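You operate a simulated robot arm through the tools that you are given. There is no shell and no other tool. Be economical: measure what you need, move in short steps, check, and stop when the job is done.

Carry out the task below with a simulated robot arm. There is one attempt and no reset: what you move stays moved.

TASK
Take the gel tub from the cream dish and leave it on top of the blue carton. Then take the white hand lamp and put it on the shelf under the service bench. Then pull the chair tray open. Do these in the order given. The chair tray goes anticlockwise seen from above.

Only the result counts: the job must be done as asked and must still hold three seconds after the hand-in. Knocking over, shifting, dropping, spilling or breaking anything else fails it.

THE ROBOT
A 7-joint arm with a fingered hand on a trunk, on a base that drives. Base frame: it is fixed to the floor where the robot stands at the start and does not move with it; the origin is under the middle of the robot, x ahead of it, y to its left, z up. Readings come in mm, rad, newtons and seconds.
Its first joint turns from -1.204 to 3.002 rad. Places, roughly: blue carton [1250, -2750, 250]; chair tray [5100, -800, 900]; hand lamp [3000, -4500, 1000]; shelf under the service bench [1500, -4100, 300]. Payload 3.4 kg.
The tool frame sits at the grasp point between the pads (the TCP): z along the fingers, y along the line on which they close. The tips reach 25 mm beyond it. Largest opening 88 mm; the body of the gripper starts 29 mm behind the TCP. The gripper is a hand of 5 fingers: y runs from the thumb to the fingers, the wrist lies at [-13, -97, -162] in the tool frame.
Orientation is that of the tool frame in the base frame, as [roll, pitch, yaw] about the fixed x, y, z axes, in that order (R = Rz(yaw) Ry(pitch) Rx(roll)). With the fingers straight down and the wrist toward the robot, the tool's x, y and z point along [0, 1, 0], [1, 0, 0] and [0, 0, -1] of the base frame.

THE INTERFACE
- The arm moves only by the tool send_rows. Its argument "motion" is a list of rows, each a list of 2 entries, a list of its own where there are three numbers: the shift along the tool's x, y, z in mm, then the turn, a rotation vector about the tool's x, y, z in rad. In form: [[[dx, dy, dz], [rx, ry, rz]], ...]. A call has 1 to 12 rows; each row is the pose to reach, as a shift and turn from the pose commanded when the call began, along the tool's axes at that moment. Rows are played at 5 a second. More than 50 mm and 0.15 rad between two rows, and nothing of the call is played. Where a pose cannot be reached the arm comes as near as it can. A force on the tool above 40 N (or 10 N above the force at the start of the call, whichever is more), or a blocked arm, ends the call early, and 0.2 s more pass. In this call time passes only in rows, and 0.2 s behind the last. It gives the time, the measured TCP pose, the force on the tool (base axes), the opening and the grip force at its end, in the units of the frame above (readings bear some noise), with the torque about the TCP (base axes, N m) and any sound that the robot's microphone picked up, and new pictures: "pictures" is both (left out), scene, wrist or none.
- Cameras (640 x 400 px; columns grow to the right, rows downward): "scene" is now at [128.8, -1.6, 1276.3]; the picture's right is [-0.04, -1.00, 0.00], its down [-0.73, 0.03, -0.68] and it looks along [0.68, -0.03, -0.73] (base axes); focal length 262 px, centre (320, 200). "wrist" rides on the gripper at [59, -79, -105] in the tool frame; the picture's right is [-0.73, 0.32, -0.61], its down [-0.62, -0.68, 0.38] and it looks along [-0.29, 0.66, 0.70] (tool axes); focal length 234 px, centre (320, 200). There is no depth. A picture from a camera that has moved, and an enlarged one, comes with that camera's place and axes in the base frame and with its lens.
- slide_trunk(by): slides the trunk up (or, below 0, down) by that many mm; the arm and the scene camera ride with it, the base frame stays. It gives what a move gives, with no picture.
- base_move(legs): drives the robot by 1 to 6 legs, each [ahead, left, turn to the left] in mm, mm and rad, along the robot's own axes; the way and the turn of a leg run together, so that a leg with both is an arc; at most 1500 mm and 3.142 rad a leg. The arm and the cameras ride along, it lands a little off, and it stops where it bumps. It gives what a move gives, and a new picture of the scene camera.
- finger_targets(index, middle, ring, little, thumb_bend, thumb_turn): sets how far each is bent, from 0 (flat) to 1 (curled in); at 0.3 the hand is open as for a grip, at 0.7 the pads meet at the TCP. One left out holds its place. A second passes; each finger stops where it meets its share of the squeeze, and holds until it gets a number again. It is the only way to open and close the hand. It gives what a move gives, with no picture; readings hold the bend of each and the force on index, middle, ring, little, thumb and palm. thumb_turn goes from beside the hand (0) to across from the fingers (1), as for a grip.
- pan_tilt(pan, tilt): turns the head with the scene camera to pan (to the left, within 1.501 rad either way) and tilt (down, from -0.506 to 1.204), counted from straight ahead of the robot. It gives what a move gives, and a new picture of the scene camera.
- inspect(camera, box): a new picture of the part [left, top, right, bottom] of that camera's present view, enlarged. No time passes.
- hand_in(): hands the job in; it is judged then, once.

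Go step by step. Nothing tells you exact positions but the pictures and the camera data: compare them with the known pose of the tool, close in by small moves and look again before you grip or let go. The budget is 165 turns and 260 pictures, counting those below and the enlarged ones. Unless the task says otherwise, let go and move clear before handing in.

The tools are called as name(argument=value, ...) on one line, values as JSON. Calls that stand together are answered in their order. send_rows: Moves the arm, as the interface text tells. Its arguments: {"type":"object","properties":{"motion":{"type":"array","items":{"type":"array"}},"pictures":{"type":"string","enum":["both","scene","wrist","none"]}},"required":["motion"]} The other tools are called the same way: slide_trunk (by) slides the trunk up or down; finger_targets (index, middle, ring, little, thumb_bend, thumb_turn) moves the fingers one by one; base_move (legs) drives the base; pan_tilt (pan, tilt) turns the head that bears the scene camera; inspect (camera, box) takes an enlarged picture of a part of a camera's view; hand_in () hands the job in.

At the start:

```text
clock: 0.0
tcp_pos: [386.2, 85.2, 988.1]
ee_rot: [3.141, 0.0, 1.571]
contact_force: [0.0, -0.8, -0.2]
moment: [-0.01, 0.05, 0.04]
width: 87.9
gripper_force: 0.0
shape: jaw
bend: [0.3, 0.3, 0.3, 0.3, 0.3, 0.98]
finger forces: [0.1, 0.0, 0.0, 0.1, 0.0, 0.0]
trunk travel left (down, up): [-550.0, 390.0]
robot x, y, heading: [0.1, -2.5, 0.002]
head pan, tilt: [-0.038, 0.819]
```

scene: 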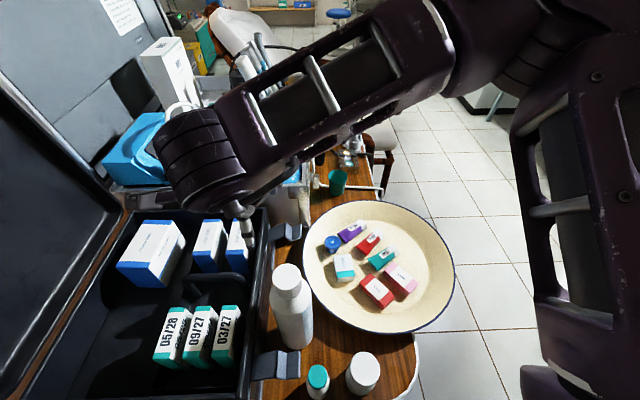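
wrist: 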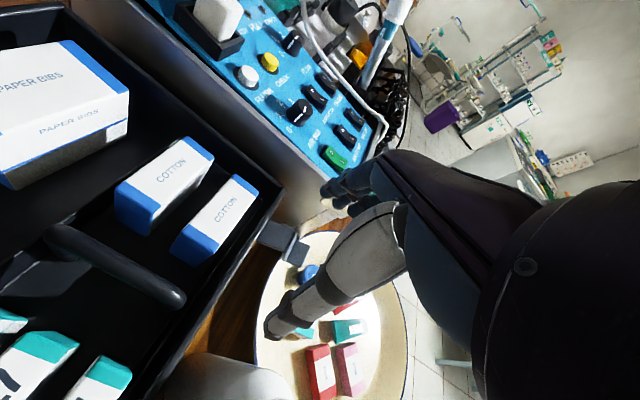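

I see a cream dish ahead with small packs and a round blue-lidded item that may be the gel tub. I'll enlarge the dish first.

inspect(camera="scene", box=[290, 190, 470, 340])

inspect(camera="wrist", box=[240, 220, 420, 400])

```text
2.67 times, centred on (380, 265) of scene
camera zoom: at [128.8, -1.6, 1276.3], right [-0.04, -1.0, 0.0], down [-0.73, 0.03, -0.68], along [0.68, -0.03, -0.73], focal length 698 px, centre (160, 27)
```

zoom: 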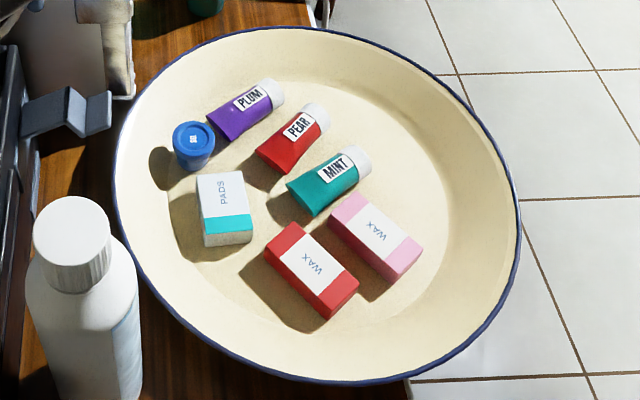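

```text
2.22 times, centred on (330, 310) of wrist
camera zoom: at [306.9, 143.1, 1093.5], right [0.32, -0.73, 0.61], down [-0.68, -0.62, -0.38], along [0.66, -0.29, -0.7], focal length 520 px, centre (298, -44)
```

zoom: 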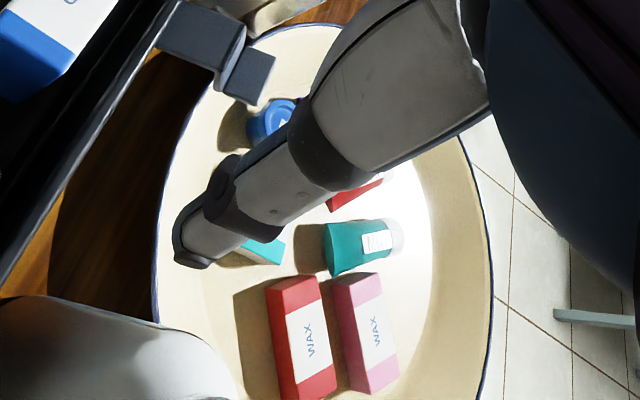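

The gel tub looks to be the blue round one at about (490, -48, 735). Now I'll look around to learn the layout and where the base can go.

pan_tilt(pan=0, tilt=1.204)

pan_tilt(pan=-1.2, tilt=0.5)

pan_tilt(pan=-0.5, tilt=0.3)

```text
clock: 0.8
tcp_pos: [385.9, 85.8, 988.1]
ee_rot: [-3.141, -0.001, 1.571]
contact_force: [0.3, -0.1, -0.5]
moment: [-0.03, -0.01, -0.02]
width: 87.6
gripper_force: 0.0
shape: jaw
bend: [0.3, 0.3, 0.3, 0.3, 0.3, 0.98]
finger forces: [0.0, 0.1, 0.1, 0.0, 0.1, 0.0]
trunk travel left (down, up): [-550.0, 390.0]
robot x, y, heading: [0.1, -4.2, 0.003]
head pan, tilt: [0.0, 1.201]
camera scene: at [105.1, 1.4, 1250.1], right [0.0, -1.0, 0.0], down [-0.93, 0.0, -0.36], along [0.36, 0.0, -0.93], focal length 262 px, centre (320, 200)
```

scene: 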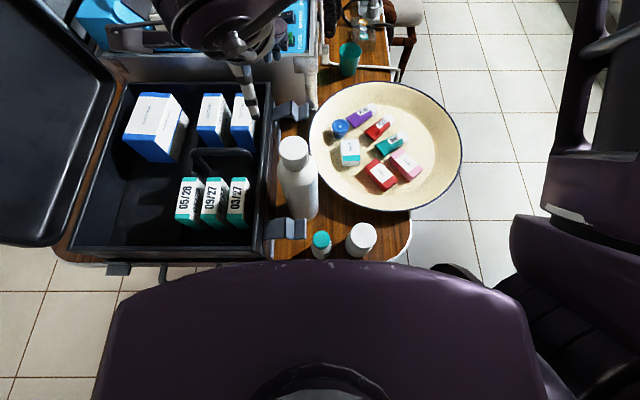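

```text
clock: 2.2
tcp_pos: [384.8, 85.6, 988.9]
ee_rot: [-3.141, 0.0, 1.571]
contact_force: [0.9, -0.6, 0.1]
moment: [-0.01, -0.02, 0.0]
width: 87.7
gripper_force: 0.1
shape: jaw
bend: [0.3, 0.3, 0.3, 0.3, 0.3, 0.98]
finger forces: [0.0, 0.1, 0.0, 0.0, 0.0, 0.0]
trunk travel left (down, up): [-550.0, 390.0]
robot x, y, heading: [-4.3, 2.1, 0.004]
head pan, tilt: [-1.201, 0.499]
camera scene: at [82.0, -83.4, 1303.7], right [-0.93, -0.36, 0.0], down [-0.17, 0.45, -0.88], along [0.32, -0.82, -0.48], focal length 262 px, centre (320, 200)
```

scene: 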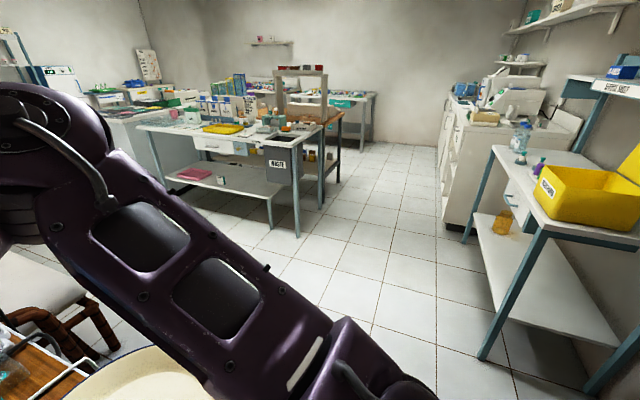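

```text
clock: 3.3
tcp_pos: [384.7, 85.7, 988.3]
ee_rot: [3.141, 0.0, 1.573]
contact_force: [-0.1, 0.3, 0.5]
moment: [-0.01, -0.03, -0.01]
width: 87.8
gripper_force: 0.0
shape: jaw
bend: [0.3, 0.3, 0.3, 0.3, 0.3, 0.98]
finger forces: [0.0, 0.1, 0.0, 0.0, 0.1, 0.1]
trunk travel left (down, up): [-550.0, 390.0]
robot x, y, heading: [2.1, 1.2, 0.001]
head pan, tilt: [-0.499, 0.3]
camera scene: at [131.0, -43.4, 1322.1], right [-0.48, -0.88, 0.0], down [-0.26, 0.14, -0.96], along [0.84, -0.46, -0.3], focal length 262 px, centre (320, 200)
```

scene: 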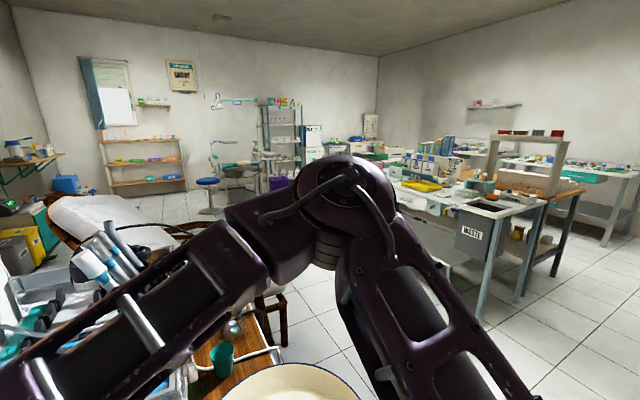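

The arm hides part of the room, but there's a bench to the right with a lower shelf. I'll zoom on the tub and its neighbours with the head tilted down.

pan_tilt(pan=0, tilt=1.0)

inspect(camera="scene", box=[300, 130, 420, 230])

```text
clock: 4.4
tcp_pos: [386.5, 85.3, 989.0]
ee_rot: [3.141, 0.002, 1.571]
contact_force: [0.4, 1.0, 1.3]
moment: [0.03, -0.04, 0.0]
width: 87.7
gripper_force: 0.0
shape: jaw
bend: [0.3, 0.3, 0.3, 0.3, 0.3, 0.98]
finger forces: [0.1, 0.0, 0.0, 0.0, 0.1, 0.0]
trunk travel left (down, up): [-550.0, 390.0]
robot x, y, heading: [-1.1, 1.4, 0.001]
head pan, tilt: [0.0, 1.0]
camera scene: at [118.8, 1.4, 1262.7], right [0.0, -1.0, 0.0], down [-0.84, 0.0, -0.54], along [0.54, 0.0, -0.84], focal length 262 px, centre (320, 200)
```

scene: 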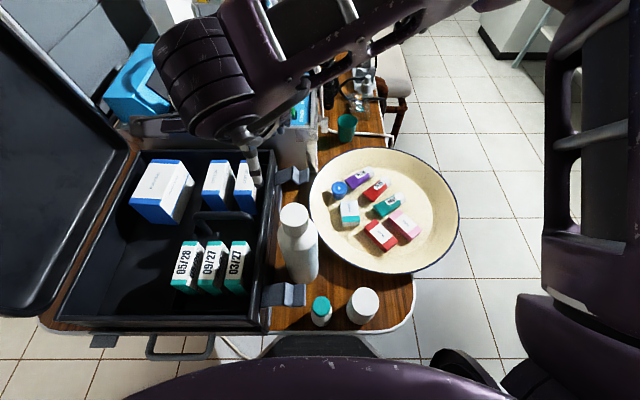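

```text
4.00 times, centred on (360, 180) of scene
camera zoom: at [118.8, 1.4, 1262.7], right [0.0, -1.0, 0.0], down [-0.84, 0.0, -0.54], along [0.54, 0.0, -0.84], focal length 1047 px, centre (160, 280)
```

zoom: 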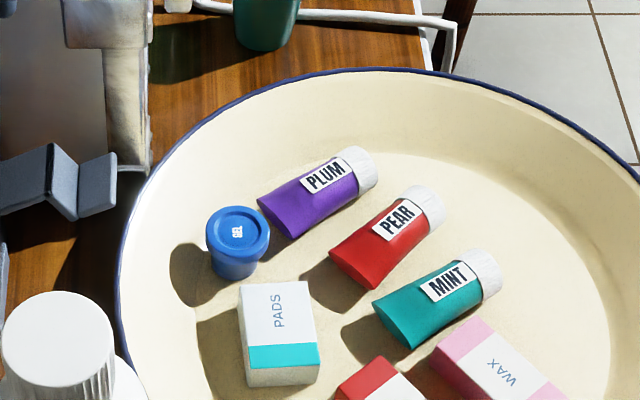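

The lid reads GEL, so that is the tub. I'll try reaching over it at the present height to learn the arm's reach.

send_rows(motion=[[[-33, 25, 0], [0, 0, 0]], [[-66, 50, 0], [0, 0, 0]], [[-99, 75, 0], [0, 0, 0]], [[-133, 100, 0], [0, 0, 0]]])

```text
clock: 5.4
tcp_pos: [485.7, -48.4, 987.3]
ee_rot: [3.14, -0.001, 1.571]
contact_force: [0.7, -0.7, 0.3]
moment: [0.0, -0.04, -0.01]
width: 87.8
gripper_force: 0.0
shape: jaw
bend: [0.3, 0.3, 0.3, 0.3, 0.3, 0.98]
finger forces: [0.0, 0.0, 0.0, 0.0, 0.0, 0.0]
trunk travel left (down, up): [-550.0, 390.0]
robot x, y, heading: [-0.0, 0.7, -0.003]
head pan, tilt: [0.0, 1.0]
camera scene: at [119.1, 0.1, 1262.6], right [0.0, -1.0, 0.0], down [-0.84, 0.0, -0.54], along [0.54, 0.0, -0.84], focal length 262 px, centre (320, 200)
camera wrist: at [407.7, 9.1, 1093.0], right [0.32, -0.73, 0.61], down [-0.68, -0.62, -0.38], along [0.66, -0.29, -0.7], focal length 234 px, centre (320, 200)
```

scene: 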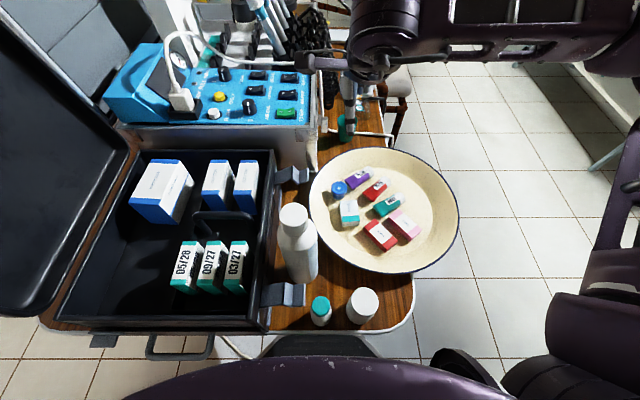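
wrist: 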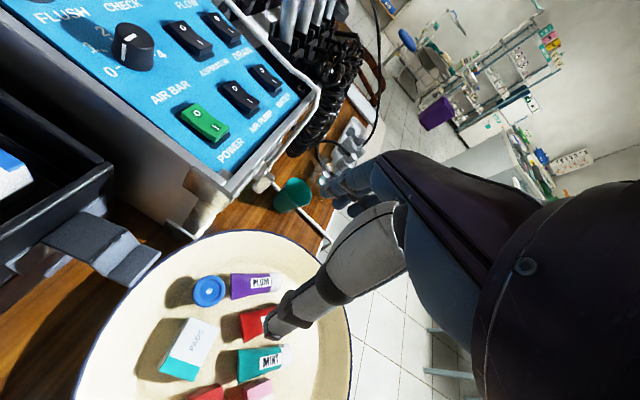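

The tub lid triangulates well to about (480, -45, 759), dish floor around z 724. I'll curl ring and little fingers away, narrow the other fingers, and see which fingers are where.

finger_targets(ring=1.0, little=1.0, index=0.42, middle=0.42, thumb_bend=0.42, thumb_turn=1.0)

pan_tilt(pan=-0.2, tilt=0.6)

inspect(camera="wrist", box=[160, 130, 480, 400])

```text
clock: 6.4
tcp_pos: [485.9, -47.8, 989.3]
ee_rot: [3.141, 0.0, 1.571]
contact_force: [-0.2, 0.4, -0.8]
moment: [0.01, 0.0, -0.01]
width: 59.6
gripper_force: 0.1
shape: fingers
bend: [0.42, 0.42, 1.0, 1.0, 0.42, 0.99]
finger forces: [0.0, 0.1, 0.0, 0.1, 0.0, 0.0]
trunk travel left (down, up): [-550.0, 390.0]
robot x, y, heading: [1.3, -0.2, -0.001]
head pan, tilt: [0.0, 1.0]
```

```text
clock: 7.3
tcp_pos: [486.9, -46.4, 988.0]
ee_rot: [-3.141, -0.001, 1.571]
contact_force: [-0.2, 0.1, -0.9]
moment: [-0.03, 0.0, 0.01]
width: 59.5
gripper_force: 0.0
shape: fingers
bend: [0.42, 0.42, 1.0, 1.0, 0.42, 0.99]
finger forces: [0.1, 0.0, 0.1, 0.0, 0.0, 0.1]
trunk travel left (down, up): [-550.0, 390.0]
robot x, y, heading: [-0.5, -1.7, -0.002]
head pan, tilt: [-0.201, 0.6]
camera scene: at [135.7, -16.2, 1294.6], right [-0.2, -0.98, 0.0], down [-0.55, 0.11, -0.82], along [0.81, -0.16, -0.57], focal length 262 px, centre (320, 200)
```

scene: 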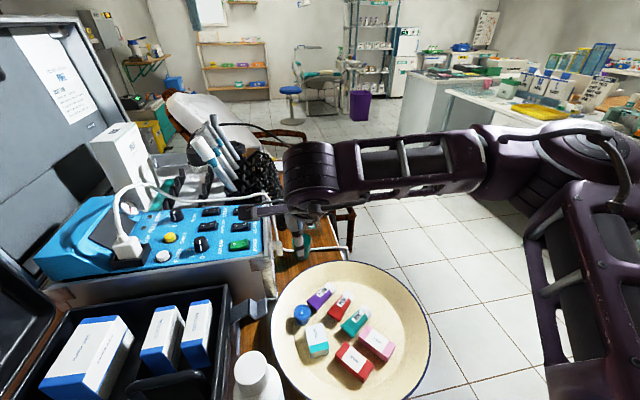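

```text
1.48 times, centred on (320, 265) of wrist
camera zoom: at [407.1, 10.7, 1093.2], right [0.32, -0.73, 0.61], down [-0.68, -0.62, -0.38], along [0.66, -0.29, -0.7], focal length 347 px, centre (320, 104)
```

zoom: 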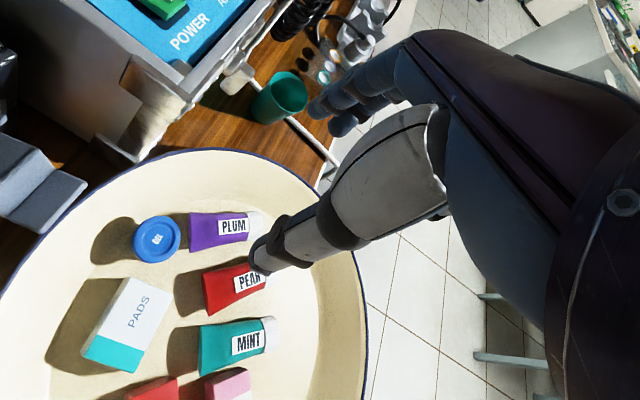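

Index and middle straddle the TCP. Turning the hand about 80° anticlockwise puts the thumb in the gap between PADS and PLUM and the fingers on the free left side, so I'll turn it at this height.

send_rows(motion=[[[0, -1, 0], [0, 0, -0.14]], [[0, -2, 0], [0, 0, -0.28]], [[1, -3, 0], [0, 0, -0.42]], [[1, -4, 0], [0, 0, -0.56]], [[1, -5, 0], [0, 0, -0.7]], [[2, -6, 0], [0, 0, -0.84]], [[2, -6, 0], [0, 0, -0.98]], [[2, -6, 0], [0, 0, -1.12]], [[2, -6, 0], [0, 0, -1.26]], [[2, -6, 0], [0, 0, -1.396]]])

```text
clock: 9.5
tcp_pos: [438.2, -54.4, 978.7]
ee_rot: [-3.139, -0.025, 2.656]
contact_force: [0.5, 0.0, 0.0]
moment: [-0.01, 0.04, 0.04]
width: 59.4
gripper_force: 0.0
shape: fingers
bend: [0.42, 0.42, 1.0, 1.0, 0.42, 0.99]
finger forces: [0.0, 0.0, 0.0, 0.0, 0.0, 0.1]
out of reach, approached as far as the arm can: row 8, 9, 10
trunk travel left (down, up): [-550.0, 390.0]
robot x, y, heading: [-0.6, -2.0, -0.001]
head pan, tilt: [-0.201, 0.6]
camera scene: at [136.2, -15.1, 1294.7], right [-0.2, -0.98, 0.0], down [-0.55, 0.11, -0.82], along [0.81, -0.16, -0.57], focal length 262 px, centre (320, 200)
camera wrist: at [351.0, -98.7, 1085.2], right [0.81, -0.06, 0.59], down [0.22, -0.89, -0.4], along [0.55, 0.45, -0.7], focal length 234 px, centre (320, 200)
```

scene: 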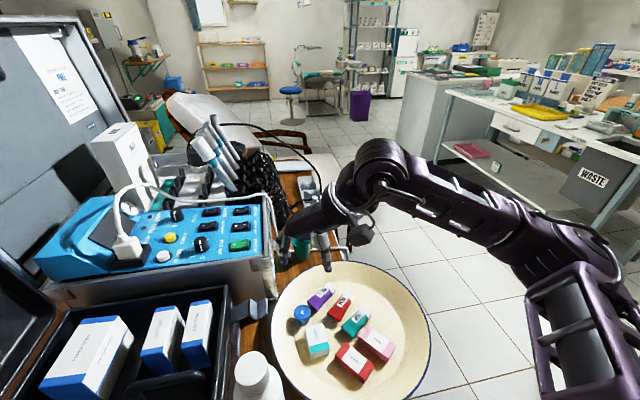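
wrist: 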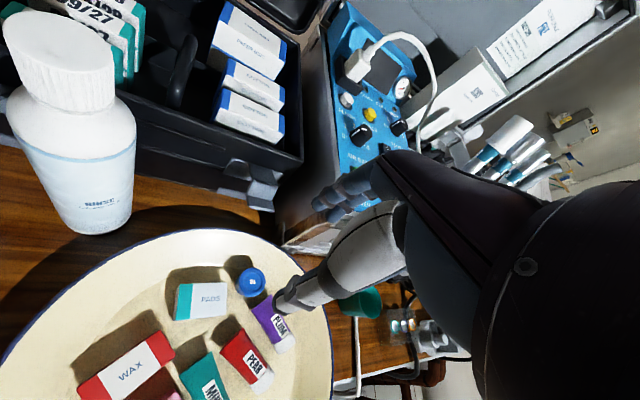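

The full turn is out of reach; about 55° is enough. I'll back the turn off a bit and see how commands register.

send_rows(motion=[[[0, 0, 0], [0, 0, 0.13]]], pictures="none")

```text
clock: 9.9
tcp_pos: [436.5, -56.3, 979.0]
ee_rot: [-3.139, -0.024, 2.524]
contact_force: [-0.1, 0.0, 0.1]
moment: [-0.03, 0.0, -0.02]
width: 59.5
gripper_force: 0.1
shape: fingers
bend: [0.42, 0.42, 1.0, 1.0, 0.42, 0.99]
finger forces: [0.1, 0.1, 0.1, 0.0, 0.0, 0.0]
trunk travel left (down, up): [-550.0, 390.0]
robot x, y, heading: [-1.7, -4.0, 0.001]
head pan, tilt: [-0.201, 0.6]
```

send_rows(motion=[[[-15, 17, 0], [0, -0.012, 0]], [[-29, 34.4, 0], [0, -0.024, 0]]], pictures="wrist")

```text
clock: 10.5
tcp_pos: [481.0, -44.7, 978.1]
ee_rot: [-3.135, -0.002, 2.522]
contact_force: [0.3, -0.5, 0.1]
moment: [-0.02, -0.04, -0.01]
width: 59.3
gripper_force: 0.1
shape: fingers
bend: [0.42, 0.42, 1.0, 1.0, 0.42, 0.99]
finger forces: [0.1, 0.0, 0.0, 0.1, 0.0, 0.0]
trunk travel left (down, up): [-550.0, 390.0]
robot x, y, heading: [-2.1, -1.4, 0.0]
head pan, tilt: [-0.201, 0.6]
camera wrist: at [387.8, -75.2, 1083.2], right [0.78, -0.15, 0.61], down [0.11, -0.92, -0.38], along [0.61, 0.37, -0.7], focal length 234 px, centre (320, 200)
```

wrist: 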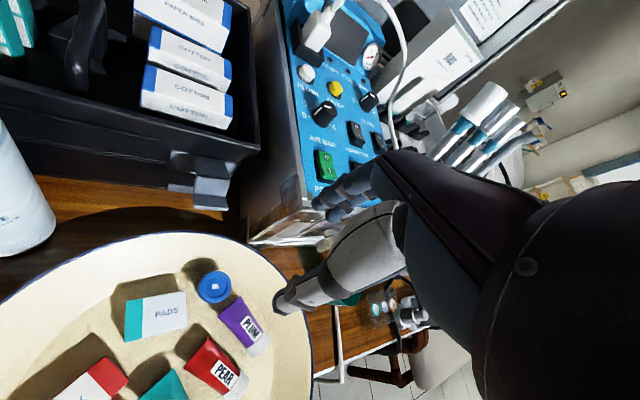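

The hand is above the tub. I'll lower the trunk part way and look.

slide_trunk(by=-130)

pan_tilt(pan=-0.2, tilt=0.9)

send_rows(motion=[[[0, 0, 0], [0, 0, 0]]], pictures="wrist")

```text
clock: 12.0
tcp_pos: [480.0, -44.6, 848.4]
ee_rot: [-3.138, -0.001, 2.525]
contact_force: [0.4, 0.8, 0.1]
moment: [-0.01, -0.01, -0.05]
width: 59.2
gripper_force: 0.0
shape: fingers
bend: [0.42, 0.42, 1.0, 1.0, 0.42, 0.99]
finger forces: [0.1, 0.0, 0.0, 0.0, 0.0, 0.1]
trunk travel left (down, up): [-420.0, 520.0]
robot x, y, heading: [-1.7, 1.3, 0.004]
head pan, tilt: [-0.201, 0.6]
```

```text
clock: 12.8
tcp_pos: [481.0, -44.3, 848.5]
ee_rot: [-3.138, 0.001, 2.526]
contact_force: [1.0, -0.7, -0.6]
moment: [0.01, -0.01, 0.0]
width: 59.6
gripper_force: 0.1
shape: fingers
bend: [0.42, 0.42, 1.0, 1.0, 0.42, 0.99]
finger forces: [0.1, 0.0, 0.0, 0.0, 0.1, 0.0]
trunk travel left (down, up): [-420.0, 520.0]
robot x, y, heading: [-0.8, 4.3, 0.0]
head pan, tilt: [-0.201, 0.901]
camera scene: at [123.1, -13.7, 1140.0], right [-0.2, -0.98, 0.0], down [-0.77, 0.16, -0.62], along [0.61, -0.12, -0.78], focal length 262 px, centre (320, 200)
```

scene: 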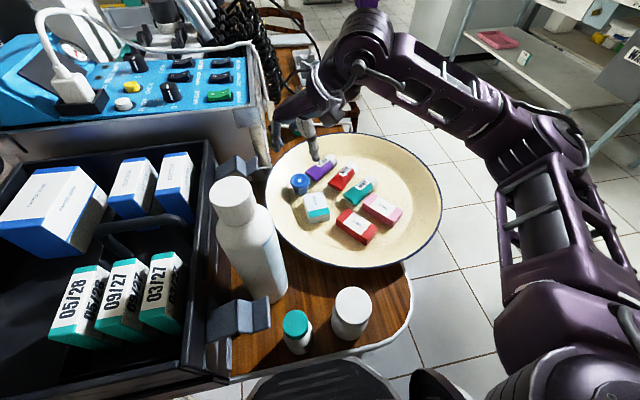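

```text
clock: 13.2
tcp_pos: [480.9, -44.7, 848.7]
ee_rot: [-3.139, -0.001, 2.524]
contact_force: [-0.2, 0.2, -0.5]
moment: [0.0, -0.05, 0.01]
width: 59.2
gripper_force: 0.0
shape: fingers
bend: [0.42, 0.42, 1.0, 1.0, 0.42, 0.99]
finger forces: [0.1, 0.1, 0.0, 0.0, 0.0, 0.1]
trunk travel left (down, up): [-420.0, 520.0]
robot x, y, heading: [-0.2, 0.6, -0.005]
head pan, tilt: [-0.201, 0.901]
camera wrist: at [387.3, -75.5, 953.3], right [0.78, -0.15, 0.61], down [0.11, -0.92, -0.38], along [0.61, 0.37, -0.7], focal length 234 px, centre (320, 200)
```

wrist: 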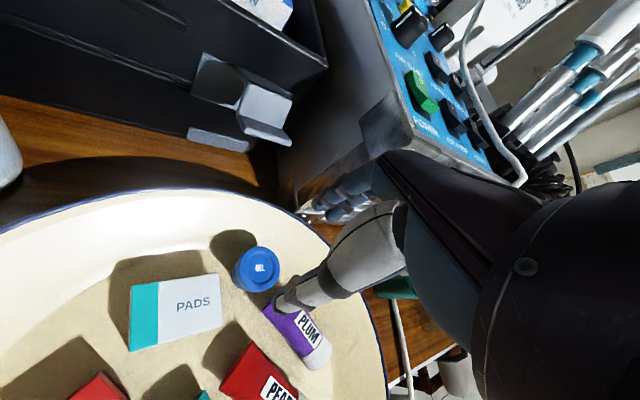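

Position holds; the tub is at about (478, -44). I'll narrow the fingers to about 48 mm and go down in two steps.

finger_targets(index=0.465, middle=0.465, thumb_bend=0.465)

slide_trunk(by=-55)

send_rows(motion=[[[2, -1, 0], [0, 0, 0]]], pictures="both")

```text
clock: 14.2
tcp_pos: [480.4, -45.0, 847.9]
ee_rot: [-3.137, -0.001, 2.526]
contact_force: [0.8, 0.4, 0.0]
moment: [0.03, -0.01, -0.01]
width: 51.0
gripper_force: 0.0
shape: fingers
bend: [0.46, 0.46, 1.0, 1.0, 0.46, 0.99]
finger forces: [0.1, 0.1, 0.0, 0.0, 0.1, 0.0]
trunk travel left (down, up): [-420.0, 520.0]
robot x, y, heading: [-2.6, 1.8, -0.003]
head pan, tilt: [-0.201, 0.901]
```

```text
clock: 15.2
tcp_pos: [480.0, -44.1, 793.6]
ee_rot: [-3.139, 0.001, 2.526]
contact_force: [-0.1, 0.2, 0.2]
moment: [0.03, -0.01, -0.02]
width: 50.6
gripper_force: 0.0
shape: fingers
bend: [0.46, 0.46, 1.0, 1.0, 0.46, 0.99]
finger forces: [0.0, 0.1, 0.0, 0.1, 0.0, 0.0]
trunk travel left (down, up): [-365.0, 575.0]
robot x, y, heading: [-0.1, -2.8, -0.004]
head pan, tilt: [-0.201, 0.901]
```

```text
clock: 15.6
tcp_pos: [478.6, -44.8, 793.5]
ee_rot: [-3.139, 0.001, 2.525]
contact_force: [-0.3, 0.2, 0.9]
moment: [0.0, 0.03, 0.0]
width: 50.8
gripper_force: 0.2
shape: fingers
bend: [0.46, 0.46, 1.0, 1.0, 0.46, 0.99]
finger forces: [0.1, 0.0, 0.0, 0.0, 0.0, 0.0]
trunk travel left (down, up): [-365.0, 575.0]
robot x, y, heading: [2.9, 4.6, -0.003]
head pan, tilt: [-0.201, 0.901]
camera scene: at [123.0, -13.6, 1084.9], right [-0.2, -0.98, 0.0], down [-0.77, 0.16, -0.62], along [0.61, -0.12, -0.78], focal length 262 px, centre (320, 200)
camera wrist: at [385.1, -75.1, 898.5], right [0.78, -0.15, 0.61], down [0.11, -0.92, -0.38], along [0.61, 0.37, -0.7], focal length 234 px, centre (320, 200)
```

scene: 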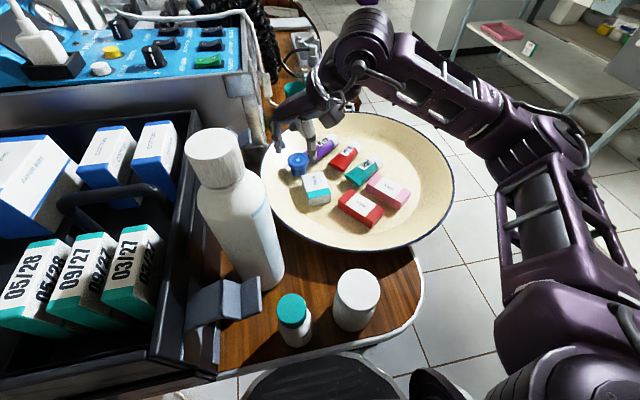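
wrist: 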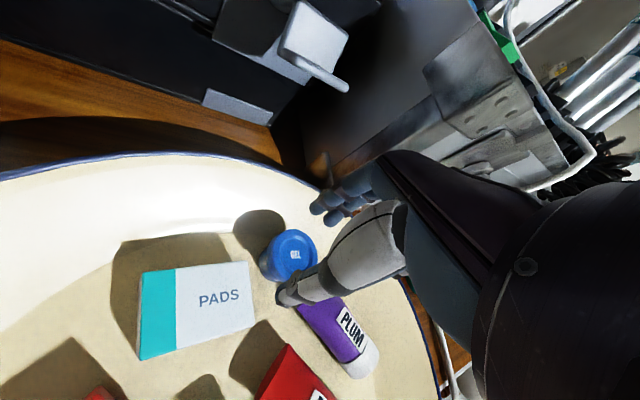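

inspect(camera="scene", box=[250, 80, 370, 210])

inspect(camera="wrist", box=[230, 160, 430, 320])

```text
3.08 times, centred on (310, 145) of scene
camera zoom: at [123.0, -13.6, 1084.9], right [-0.2, -0.98, 0.0], down [-0.77, 0.16, -0.62], along [0.61, -0.12, -0.78], focal length 805 px, centre (351, 369)
```

zoom: 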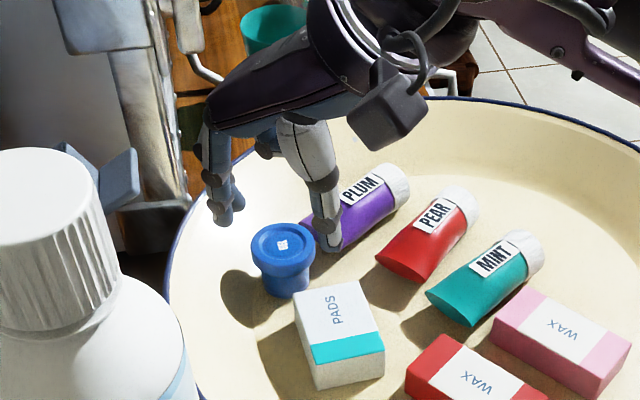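

```text
2.50 times, centred on (330, 240) of wrist
camera zoom: at [385.1, -75.1, 898.5], right [0.78, -0.15, 0.61], down [0.11, -0.92, -0.38], along [0.61, 0.37, -0.7], focal length 585 px, centre (295, 100)
```

zoom: 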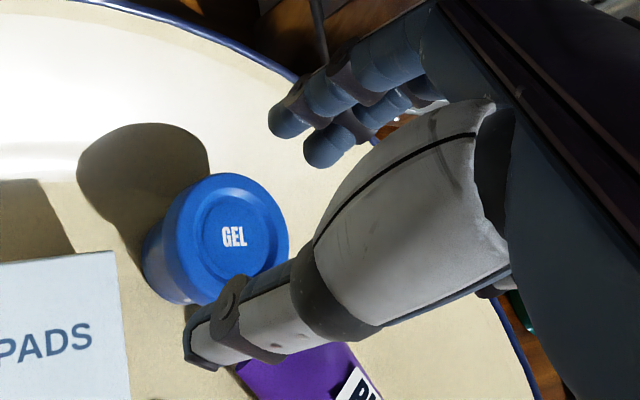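

Tub lies between fingers and thumb, with the thumb about 5 mm clear of PADS. I'll nudge 2 mm away from PADS and lower in two stages.

send_rows(motion=[[[-1.6, 1.2, 0], [0, 0, 0]]], pictures="none")

slide_trunk(by=-22)

inspect(camera="scene", box=[250, 80, 370, 210])

inspect(camera="wrist", box=[230, 160, 430, 320])

```text
clock: 16.0
tcp_pos: [481.0, -43.8, 793.8]
ee_rot: [-3.137, 0.0, 2.523]
contact_force: [0.0, -0.3, -0.6]
moment: [-0.02, 0.0, 0.02]
width: 50.9
gripper_force: 0.0
shape: fingers
bend: [0.46, 0.46, 1.0, 1.0, 0.46, 0.99]
finger forces: [0.0, 0.0, 0.0, 0.0, 0.1, 0.0]
trunk travel left (down, up): [-365.0, 575.0]
robot x, y, heading: [1.9, 0.8, -0.003]
head pan, tilt: [-0.201, 0.901]
```

```text
clock: 16.7
tcp_pos: [480.2, -43.7, 771.3]
ee_rot: [-3.137, 0.001, 2.526]
contact_force: [0.3, 0.4, 0.0]
moment: [0.03, 0.0, 0.0]
width: 50.6
gripper_force: 0.0
shape: fingers
bend: [0.46, 0.46, 1.0, 1.0, 0.46, 0.99]
finger forces: [0.0, 0.0, 0.0, 0.1, 0.0, 0.0]
trunk travel left (down, up): [-343.0, 597.0]
robot x, y, heading: [-1.4, 2.2, -0.002]
head pan, tilt: [-0.201, 0.901]
```

```text
3.08 times, centred on (310, 145) of scene
camera zoom: at [122.9, -13.6, 1062.8], right [-0.2, -0.98, 0.0], down [-0.77, 0.16, -0.62], along [0.61, -0.12, -0.78], focal length 805 px, centre (351, 369)
```

zoom: 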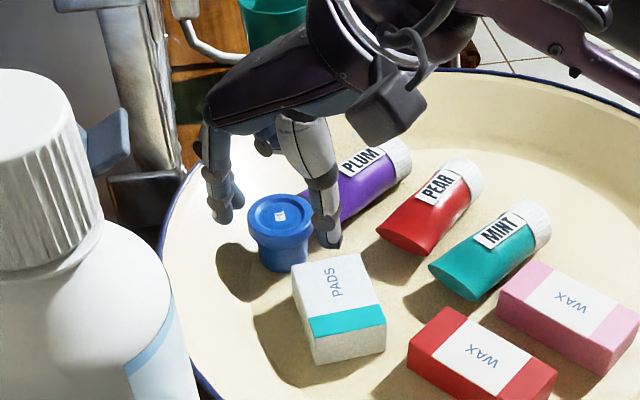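

```text
2.50 times, centred on (330, 240) of wrist
camera zoom: at [387.3, -75.0, 876.6], right [0.78, -0.15, 0.61], down [0.11, -0.92, -0.38], along [0.61, 0.37, -0.7], focal length 585 px, centre (295, 100)
```

zoom: 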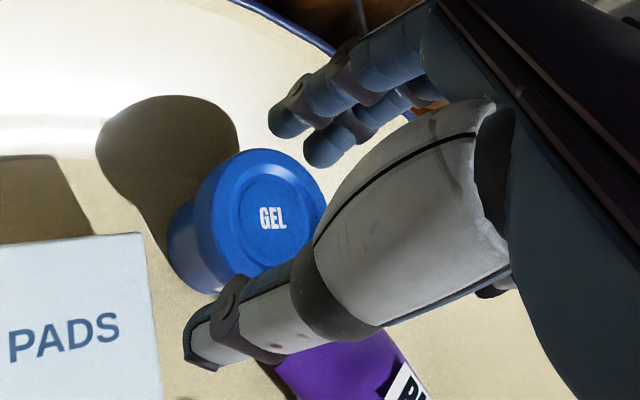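

slide_trunk(by=-13)

inspect(camera="scene", box=[250, 80, 370, 210])

```text
clock: 17.3
tcp_pos: [478.8, -46.7, 761.3]
ee_rot: [3.141, 0.002, 2.524]
contact_force: [-0.5, -7.1, 15.9]
moment: [0.23, -0.21, -0.07]
width: 42.8
gripper_force: 8.2
shape: fingers
bend: [0.53, 0.47, 1.0, 1.0, 0.46, 0.99]
finger forces: [12.8, 3.6, 0.0, 0.1, 0.0, 0.0]
trunk travel left (down, up): [-330.0, 610.0]
robot x, y, heading: [2.4, -0.5, 0.003]
head pan, tilt: [-0.201, 0.901]
```

```text
3.08 times, centred on (310, 145) of scene
camera zoom: at [121.0, -14.6, 1050.3], right [-0.2, -0.98, 0.0], down [-0.77, 0.16, -0.62], along [0.61, -0.12, -0.78], focal length 805 px, centre (351, 369)
```

zoom: 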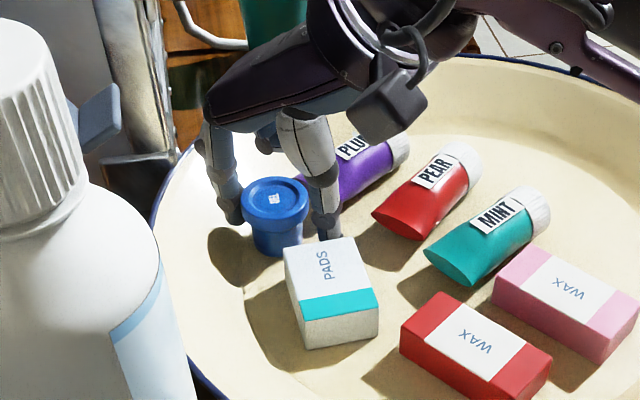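

The index touched the dish wall. I'll rise 5 mm at once and then close gently.

slide_trunk(by=5)

finger_targets(index=0.51, middle=0.51, thumb_bend=0.49)

inspect(camera="wrist", box=[200, 130, 450, 330])

inspect(camera="scene", box=[230, 60, 470, 260])

```text
clock: 17.8
tcp_pos: [479.7, -44.2, 763.9]
ee_rot: [-3.137, -0.001, 2.527]
contact_force: [-1.7, -3.5, 1.9]
moment: [-0.03, 0.02, -0.01]
width: 44.7
gripper_force: 2.0
shape: fingers
bend: [0.51, 0.47, 1.0, 1.0, 0.46, 0.99]
finger forces: [3.2, 0.6, 0.0, 0.0, 0.0, 0.1]
trunk travel left (down, up): [-335.0, 605.0]
robot x, y, heading: [-3.5, -1.2, -0.0]
head pan, tilt: [-0.201, 0.901]
```

```text
clock: 18.8
tcp_pos: [481.6, -43.4, 763.4]
ee_rot: [-3.14, -0.001, 2.525]
contact_force: [0.6, -0.3, 0.4]
moment: [-0.01, 0.02, 0.01]
width: 41.4
gripper_force: 0.2
shape: fingers
bend: [0.51, 0.51, 1.0, 1.0, 0.49, 1.0]
finger forces: [0.3, 0.0, 0.0, 0.0, 0.0, 0.0]
trunk travel left (down, up): [-335.0, 605.0]
robot x, y, heading: [-0.6, 1.4, 0.002]
head pan, tilt: [-0.201, 0.901]
```

```text
2.00 times, centred on (325, 230) of wrist
camera zoom: at [387.4, -75.1, 868.6], right [0.78, -0.15, 0.61], down [0.11, -0.92, -0.38], along [0.61, 0.37, -0.7], focal length 468 px, centre (310, 140)
```

zoom: 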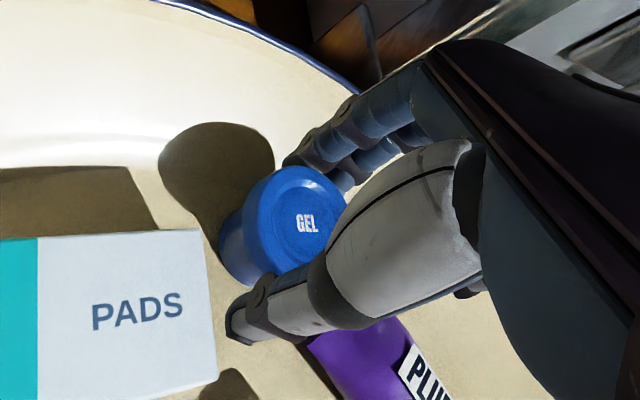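

```text
2.00 times, centred on (350, 160) of scene
camera zoom: at [123.0, -13.6, 1054.9], right [-0.2, -0.98, 0.0], down [-0.77, 0.16, -0.62], along [0.61, -0.12, -0.78], focal length 523 px, centre (260, 280)
```

zoom: 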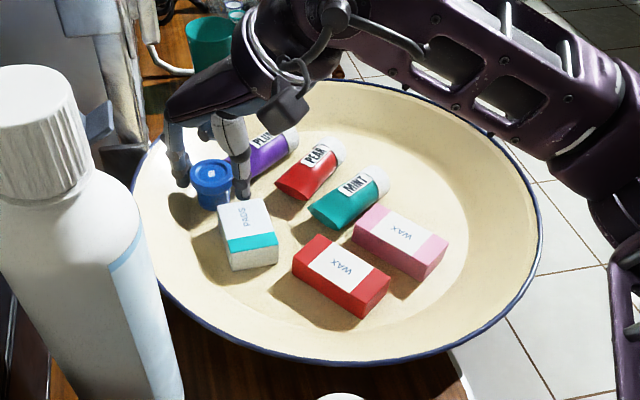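

finger_targets(index=0.6, middle=0.6, thumb_bend=0.6)

inspect(camera="wrist", box=[200, 130, 450, 330])

```text
clock: 19.8
tcp_pos: [480.7, -44.8, 763.6]
ee_rot: [-3.139, -0.002, 2.526]
contact_force: [0.5, 0.2, 0.2]
moment: [-0.01, -0.02, 0.0]
width: 32.3
gripper_force: 4.5
shape: fingers
bend: [0.55, 0.59, 1.0, 1.0, 0.55, 1.0]
finger forces: [3.2, 0.9, 0.0, 0.1, 4.2, 0.0]
trunk travel left (down, up): [-335.0, 605.0]
robot x, y, heading: [-2.0, -4.9, -0.001]
head pan, tilt: [-0.201, 0.901]
```

```text
2.00 times, centred on (325, 230) of wrist
camera zoom: at [387.4, -75.2, 868.5], right [0.78, -0.15, 0.61], down [0.11, -0.92, -0.38], along [0.61, 0.37, -0.7], focal length 468 px, centre (310, 140)
```

zoom: 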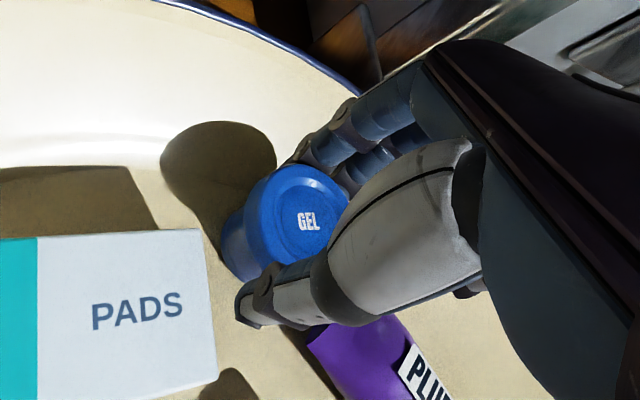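

finger_targets(index=0.7, middle=0.7, thumb_bend=0.7)

slide_trunk(by=30)

inspect(camera="wrist", box=[200, 130, 450, 330])

inspect(camera="scene", box=[230, 60, 470, 260])

```text
clock: 20.8
tcp_pos: [482.3, -43.6, 763.0]
ee_rot: [-3.137, 0.0, 2.526]
contact_force: [0.0, 0.1, -0.1]
moment: [0.0, 0.0, -0.03]
width: 30.6
gripper_force: 12.9
shape: fingers
bend: [0.58, 0.63, 1.0, 1.0, 0.55, 1.0]
finger forces: [7.0, 4.9, 0.0, 0.1, 12.2, 0.0]
trunk travel left (down, up): [-335.0, 605.0]
robot x, y, heading: [0.8, -2.5, -0.002]
head pan, tilt: [-0.201, 0.901]
```

```text
clock: 21.6
tcp_pos: [481.7, -44.0, 793.5]
ee_rot: [-3.14, 0.0, 2.525]
contact_force: [-0.4, -0.8, -1.1]
moment: [0.03, 0.0, 0.01]
width: 30.5
gripper_force: 12.1
shape: fingers
bend: [0.58, 0.63, 1.0, 1.0, 0.55, 1.0]
finger forces: [7.0, 4.9, 0.0, 0.1, 12.3, 0.1]
trunk travel left (down, up): [-365.0, 575.0]
robot x, y, heading: [1.2, 1.2, 0.002]
head pan, tilt: [-0.201, 0.901]
```

```text
2.00 times, centred on (325, 230) of wrist
camera zoom: at [387.6, -75.2, 898.5], right [0.78, -0.15, 0.61], down [0.11, -0.92, -0.38], along [0.61, 0.37, -0.7], focal length 468 px, centre (310, 140)
```

zoom: 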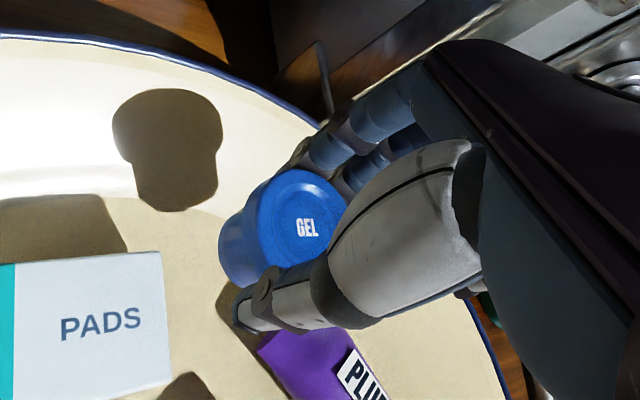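

```text
2.00 times, centred on (350, 160) of scene
camera zoom: at [123.2, -13.8, 1084.9], right [-0.2, -0.98, 0.0], down [-0.77, 0.16, -0.62], along [0.61, -0.12, -0.78], focal length 523 px, centre (260, 280)
```

zoom: 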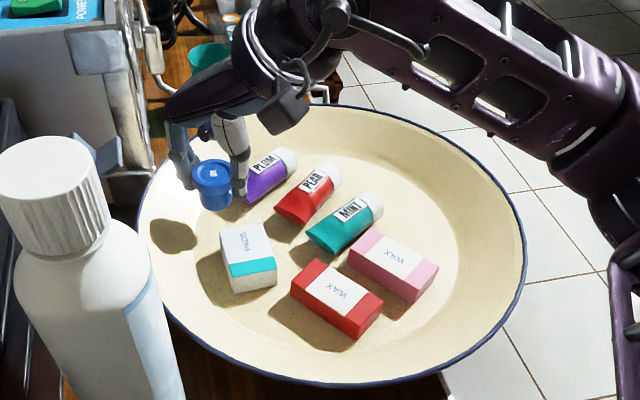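

The tub is held. I'll raise, pull the hand in, and back away from the cart.

slide_trunk(by=230)

base_move(legs=[[-350, 0, 0]])

pan_tilt(pan=-1.3, tilt=0.35)

```text
clock: 24.0
tcp_pos: [480.8, -43.9, 1023.1]
ee_rot: [-3.14, 0.0, 2.525]
contact_force: [0.3, 1.4, -0.4]
moment: [-0.03, -0.01, 0.01]
width: 30.4
gripper_force: 12.6
shape: fingers
bend: [0.58, 0.63, 1.0, 1.0, 0.55, 1.0]
finger forces: [7.1, 4.9, 0.1, 0.0, 12.2, 0.1]
trunk travel left (down, up): [-595.0, 345.0]
robot x, y, heading: [2.4, 2.8, 0.001]
head pan, tilt: [-0.201, 0.901]
```

```text
clock: 26.3
tcp_pos: [126.0, -45.4, 1023.0]
ee_rot: [-3.138, -0.001, 2.525]
contact_force: [-0.3, 0.8, 0.1]
moment: [0.03, -0.03, -0.01]
width: 30.3
gripper_force: 12.7
shape: fingers
bend: [0.58, 0.63, 1.0, 1.0, 0.55, 1.0]
finger forces: [7.1, 4.9, 0.0, 0.0, 12.3, 0.0]
trunk travel left (down, up): [-595.0, 345.0]
robot x, y, heading: [-352.3, 0.2, -0.0]
head pan, tilt: [-0.201, 0.901]
camera scene: at [-231.6, -13.7, 1314.9], right [-0.2, -0.98, 0.0], down [-0.77, 0.16, -0.62], along [0.61, -0.12, -0.78], focal length 262 px, centre (320, 200)
```

scene: 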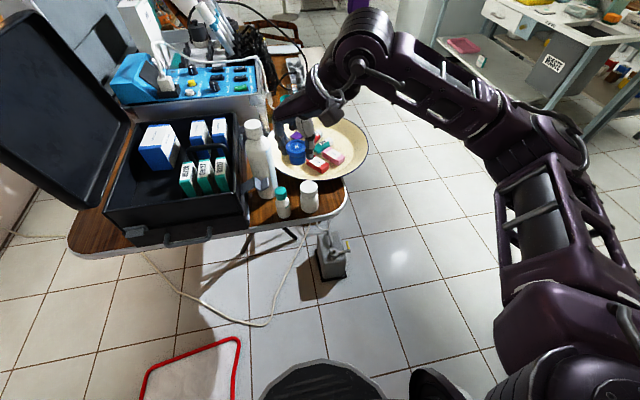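

```text
clock: 27.6
tcp_pos: [126.5, -44.9, 1023.4]
ee_rot: [-3.137, 0.0, 2.525]
contact_force: [-0.3, -0.2, 0.0]
moment: [-0.05, 0.01, 0.01]
width: 30.3
gripper_force: 11.8
shape: fingers
bend: [0.58, 0.63, 1.0, 1.0, 0.55, 1.0]
finger forces: [7.1, 4.9, 0.1, 0.0, 12.3, 0.0]
trunk travel left (down, up): [-595.0, 345.0]
robot x, y, heading: [-354.2, -1.2, -0.004]
head pan, tilt: [-1.3, 0.351]
camera scene: at [-280.0, -88.3, 1362.4], right [-0.96, -0.27, 0.0], down [-0.09, 0.33, -0.94], along [0.25, -0.9, -0.34], focal length 262 px, centre (320, 200)
```

scene: 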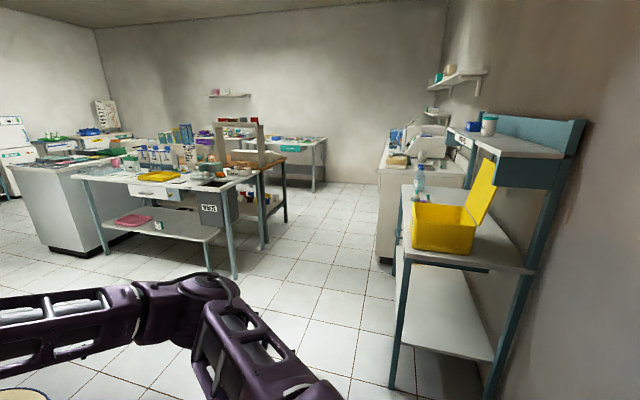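

I can see the layout: a bench with a WASTE bin, a brown bench behind it at about x 940+, y -2200 to -2870, and the far service bench. I'll turn right and drive down the aisle.

base_move(legs=[[0, 0, -1.571], [400, 0, 0], [700, 654, 0], [900, 0, 0]])

pan_tilt(pan=0.7, tilt=0.5)

```text
clock: 42.9
tcp_pos: [251.8, -2494.3, 1022.1]
ee_rot: [-3.138, 0.002, 0.956]
contact_force: [0.7, -0.1, -0.1]
moment: [0.01, 0.01, 0.02]
width: 30.2
gripper_force: 11.6
shape: fingers
bend: [0.59, 0.63, 1.0, 1.0, 0.55, 1.0]
finger forces: [7.1, 5.1, 0.0, 0.1, 12.0, 0.0]
trunk travel left (down, up): [-595.0, 345.0]
robot x, y, heading: [299.1, -2012.3, -1.567]
head pan, tilt: [-1.3, 0.351]
camera scene: at [204.5, -2087.8, 1362.4], right [-0.27, 0.96, 0.0], down [0.33, 0.09, -0.94], along [-0.9, -0.25, -0.34], focal length 262 px, centre (320, 200)
```

scene: 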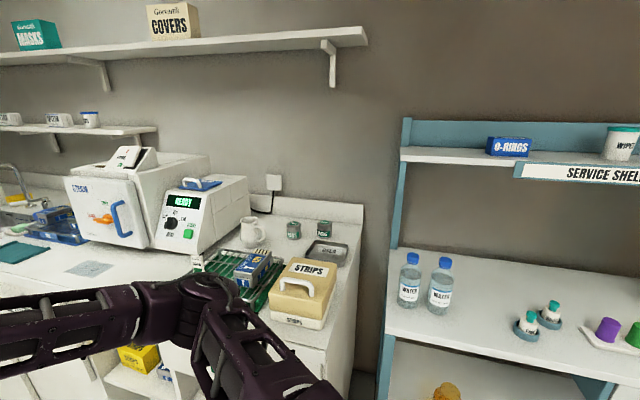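

```text
clock: 44.9
tcp_pos: [251.2, -2494.5, 1023.8]
ee_rot: [-3.139, 0.001, 0.957]
contact_force: [0.6, 0.7, -0.2]
moment: [-0.05, -0.02, 0.01]
width: 30.1
gripper_force: 12.1
shape: fingers
bend: [0.59, 0.63, 1.0, 1.0, 0.55, 1.0]
finger forces: [7.0, 5.1, 0.1, 0.1, 12.0, 0.2]
trunk travel left (down, up): [-595.0, 345.0]
robot x, y, heading: [292.7, -2013.4, -1.569]
head pan, tilt: [0.7, 0.499]
camera scene: at [352.9, -2132.1, 1348.8], right [-0.76, -0.65, 0.0], down [-0.31, 0.37, -0.88], along [0.57, -0.67, -0.48], focal length 262 px, centre (320, 200)
```

scene: 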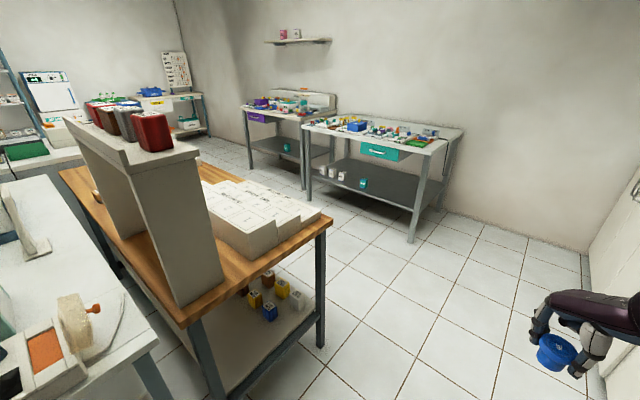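

inspect(camera="scene", box=[190, 250, 350, 370])

inspect(camera="scene", box=[230, 70, 480, 250])

```text
3.33 times, centred on (270, 310) of scene
camera zoom: at [352.9, -2132.1, 1348.8], right [-0.76, -0.65, 0.0], down [-0.31, 0.37, -0.88], along [0.57, -0.67, -0.48], focal length 872 px, centre (487, -167)
```

zoom: 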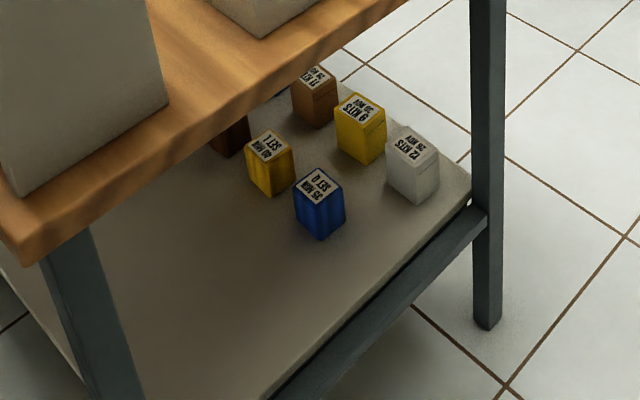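

```text
2.22 times, centred on (355, 160) of scene
camera zoom: at [352.9, -2132.1, 1348.8], right [-0.76, -0.65, 0.0], down [-0.31, 0.37, -0.88], along [0.57, -0.67, -0.48], focal length 581 px, centre (242, 289)
```

zoom: 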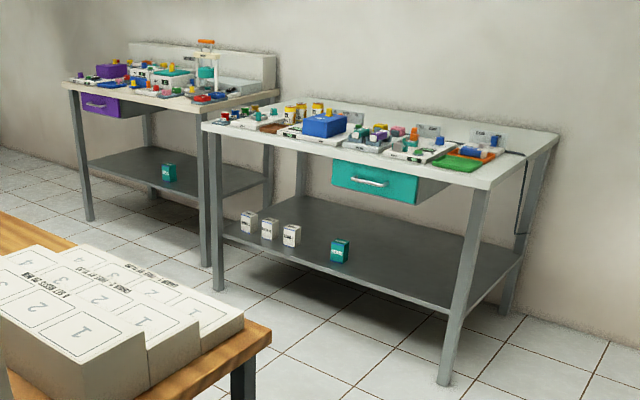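

The blue carton stands on the lower shelf of the brown bench, near (1130-1250, -2700), with free access from the south aisle. I'll drive to the aisle, turn to face the bench from the south.

base_move(legs=[[1390, 0, 0], [0, 0, 1.571], [0, 0, 1.571], [0, -700, 0]])

pan_tilt(pan=0.0, tilt=0.8)

```text
clock: 62.9
tcp_pos: [1043.2, -2928.6, 1023.9]
ee_rot: [-3.139, 0.0, -2.187]
contact_force: [0.5, 0.1, -0.2]
moment: [0.02, -0.01, 0.0]
width: 29.6
gripper_force: 11.6
shape: fingers
bend: [0.59, 0.64, 1.0, 1.0, 0.55, 1.0]
finger forces: [7.0, 5.0, 0.1, 0.0, 11.6, 0.1]
trunk travel left (down, up): [-595.0, 345.0]
robot x, y, heading: [1003.4, -3408.8, 1.569]
head pan, tilt: [0.7, 0.499]
camera scene: at [939.9, -3288.4, 1348.8], right [0.76, 0.64, 0.0], down [0.31, -0.37, -0.88], along [-0.57, 0.67, -0.48], focal length 262 px, centre (320, 200)
```

scene: 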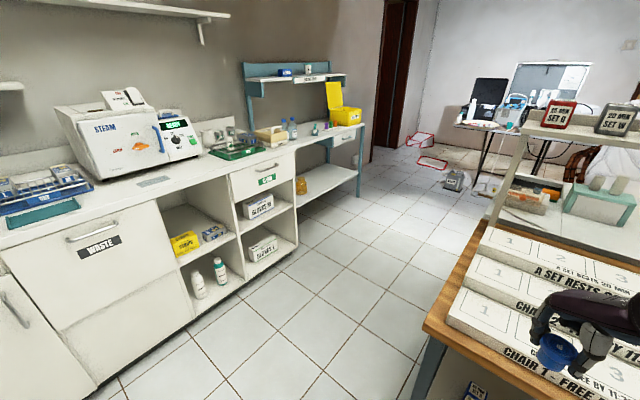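

```text
clock: 64.0
tcp_pos: [1042.8, -2928.5, 1023.8]
ee_rot: [-3.138, 0.001, -2.187]
contact_force: [0.8, 0.6, -0.2]
moment: [0.0, 0.03, -0.01]
width: 29.9
gripper_force: 11.7
shape: fingers
bend: [0.59, 0.64, 1.0, 1.0, 0.55, 1.0]
finger forces: [6.9, 5.0, 0.0, 0.1, 11.6, 0.1]
trunk travel left (down, up): [-595.0, 345.0]
robot x, y, heading: [997.4, -3406.1, 1.571]
head pan, tilt: [0.0, 0.799]
camera scene: at [998.1, -3277.3, 1322.8], right [1.0, 0.0, 0.0], down [0.0, -0.72, -0.7], along [0.0, 0.7, -0.72], focal length 262 px, centre (320, 200)
```

scene: 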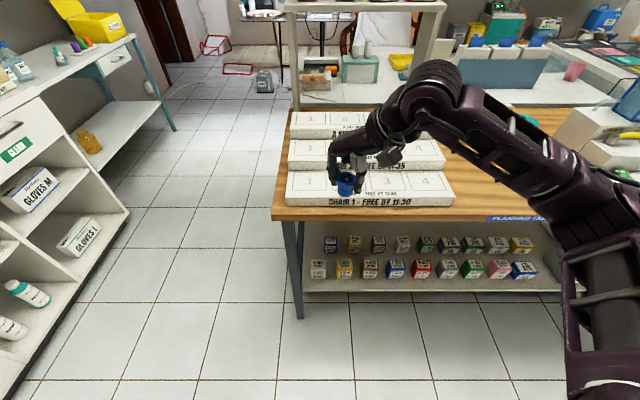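

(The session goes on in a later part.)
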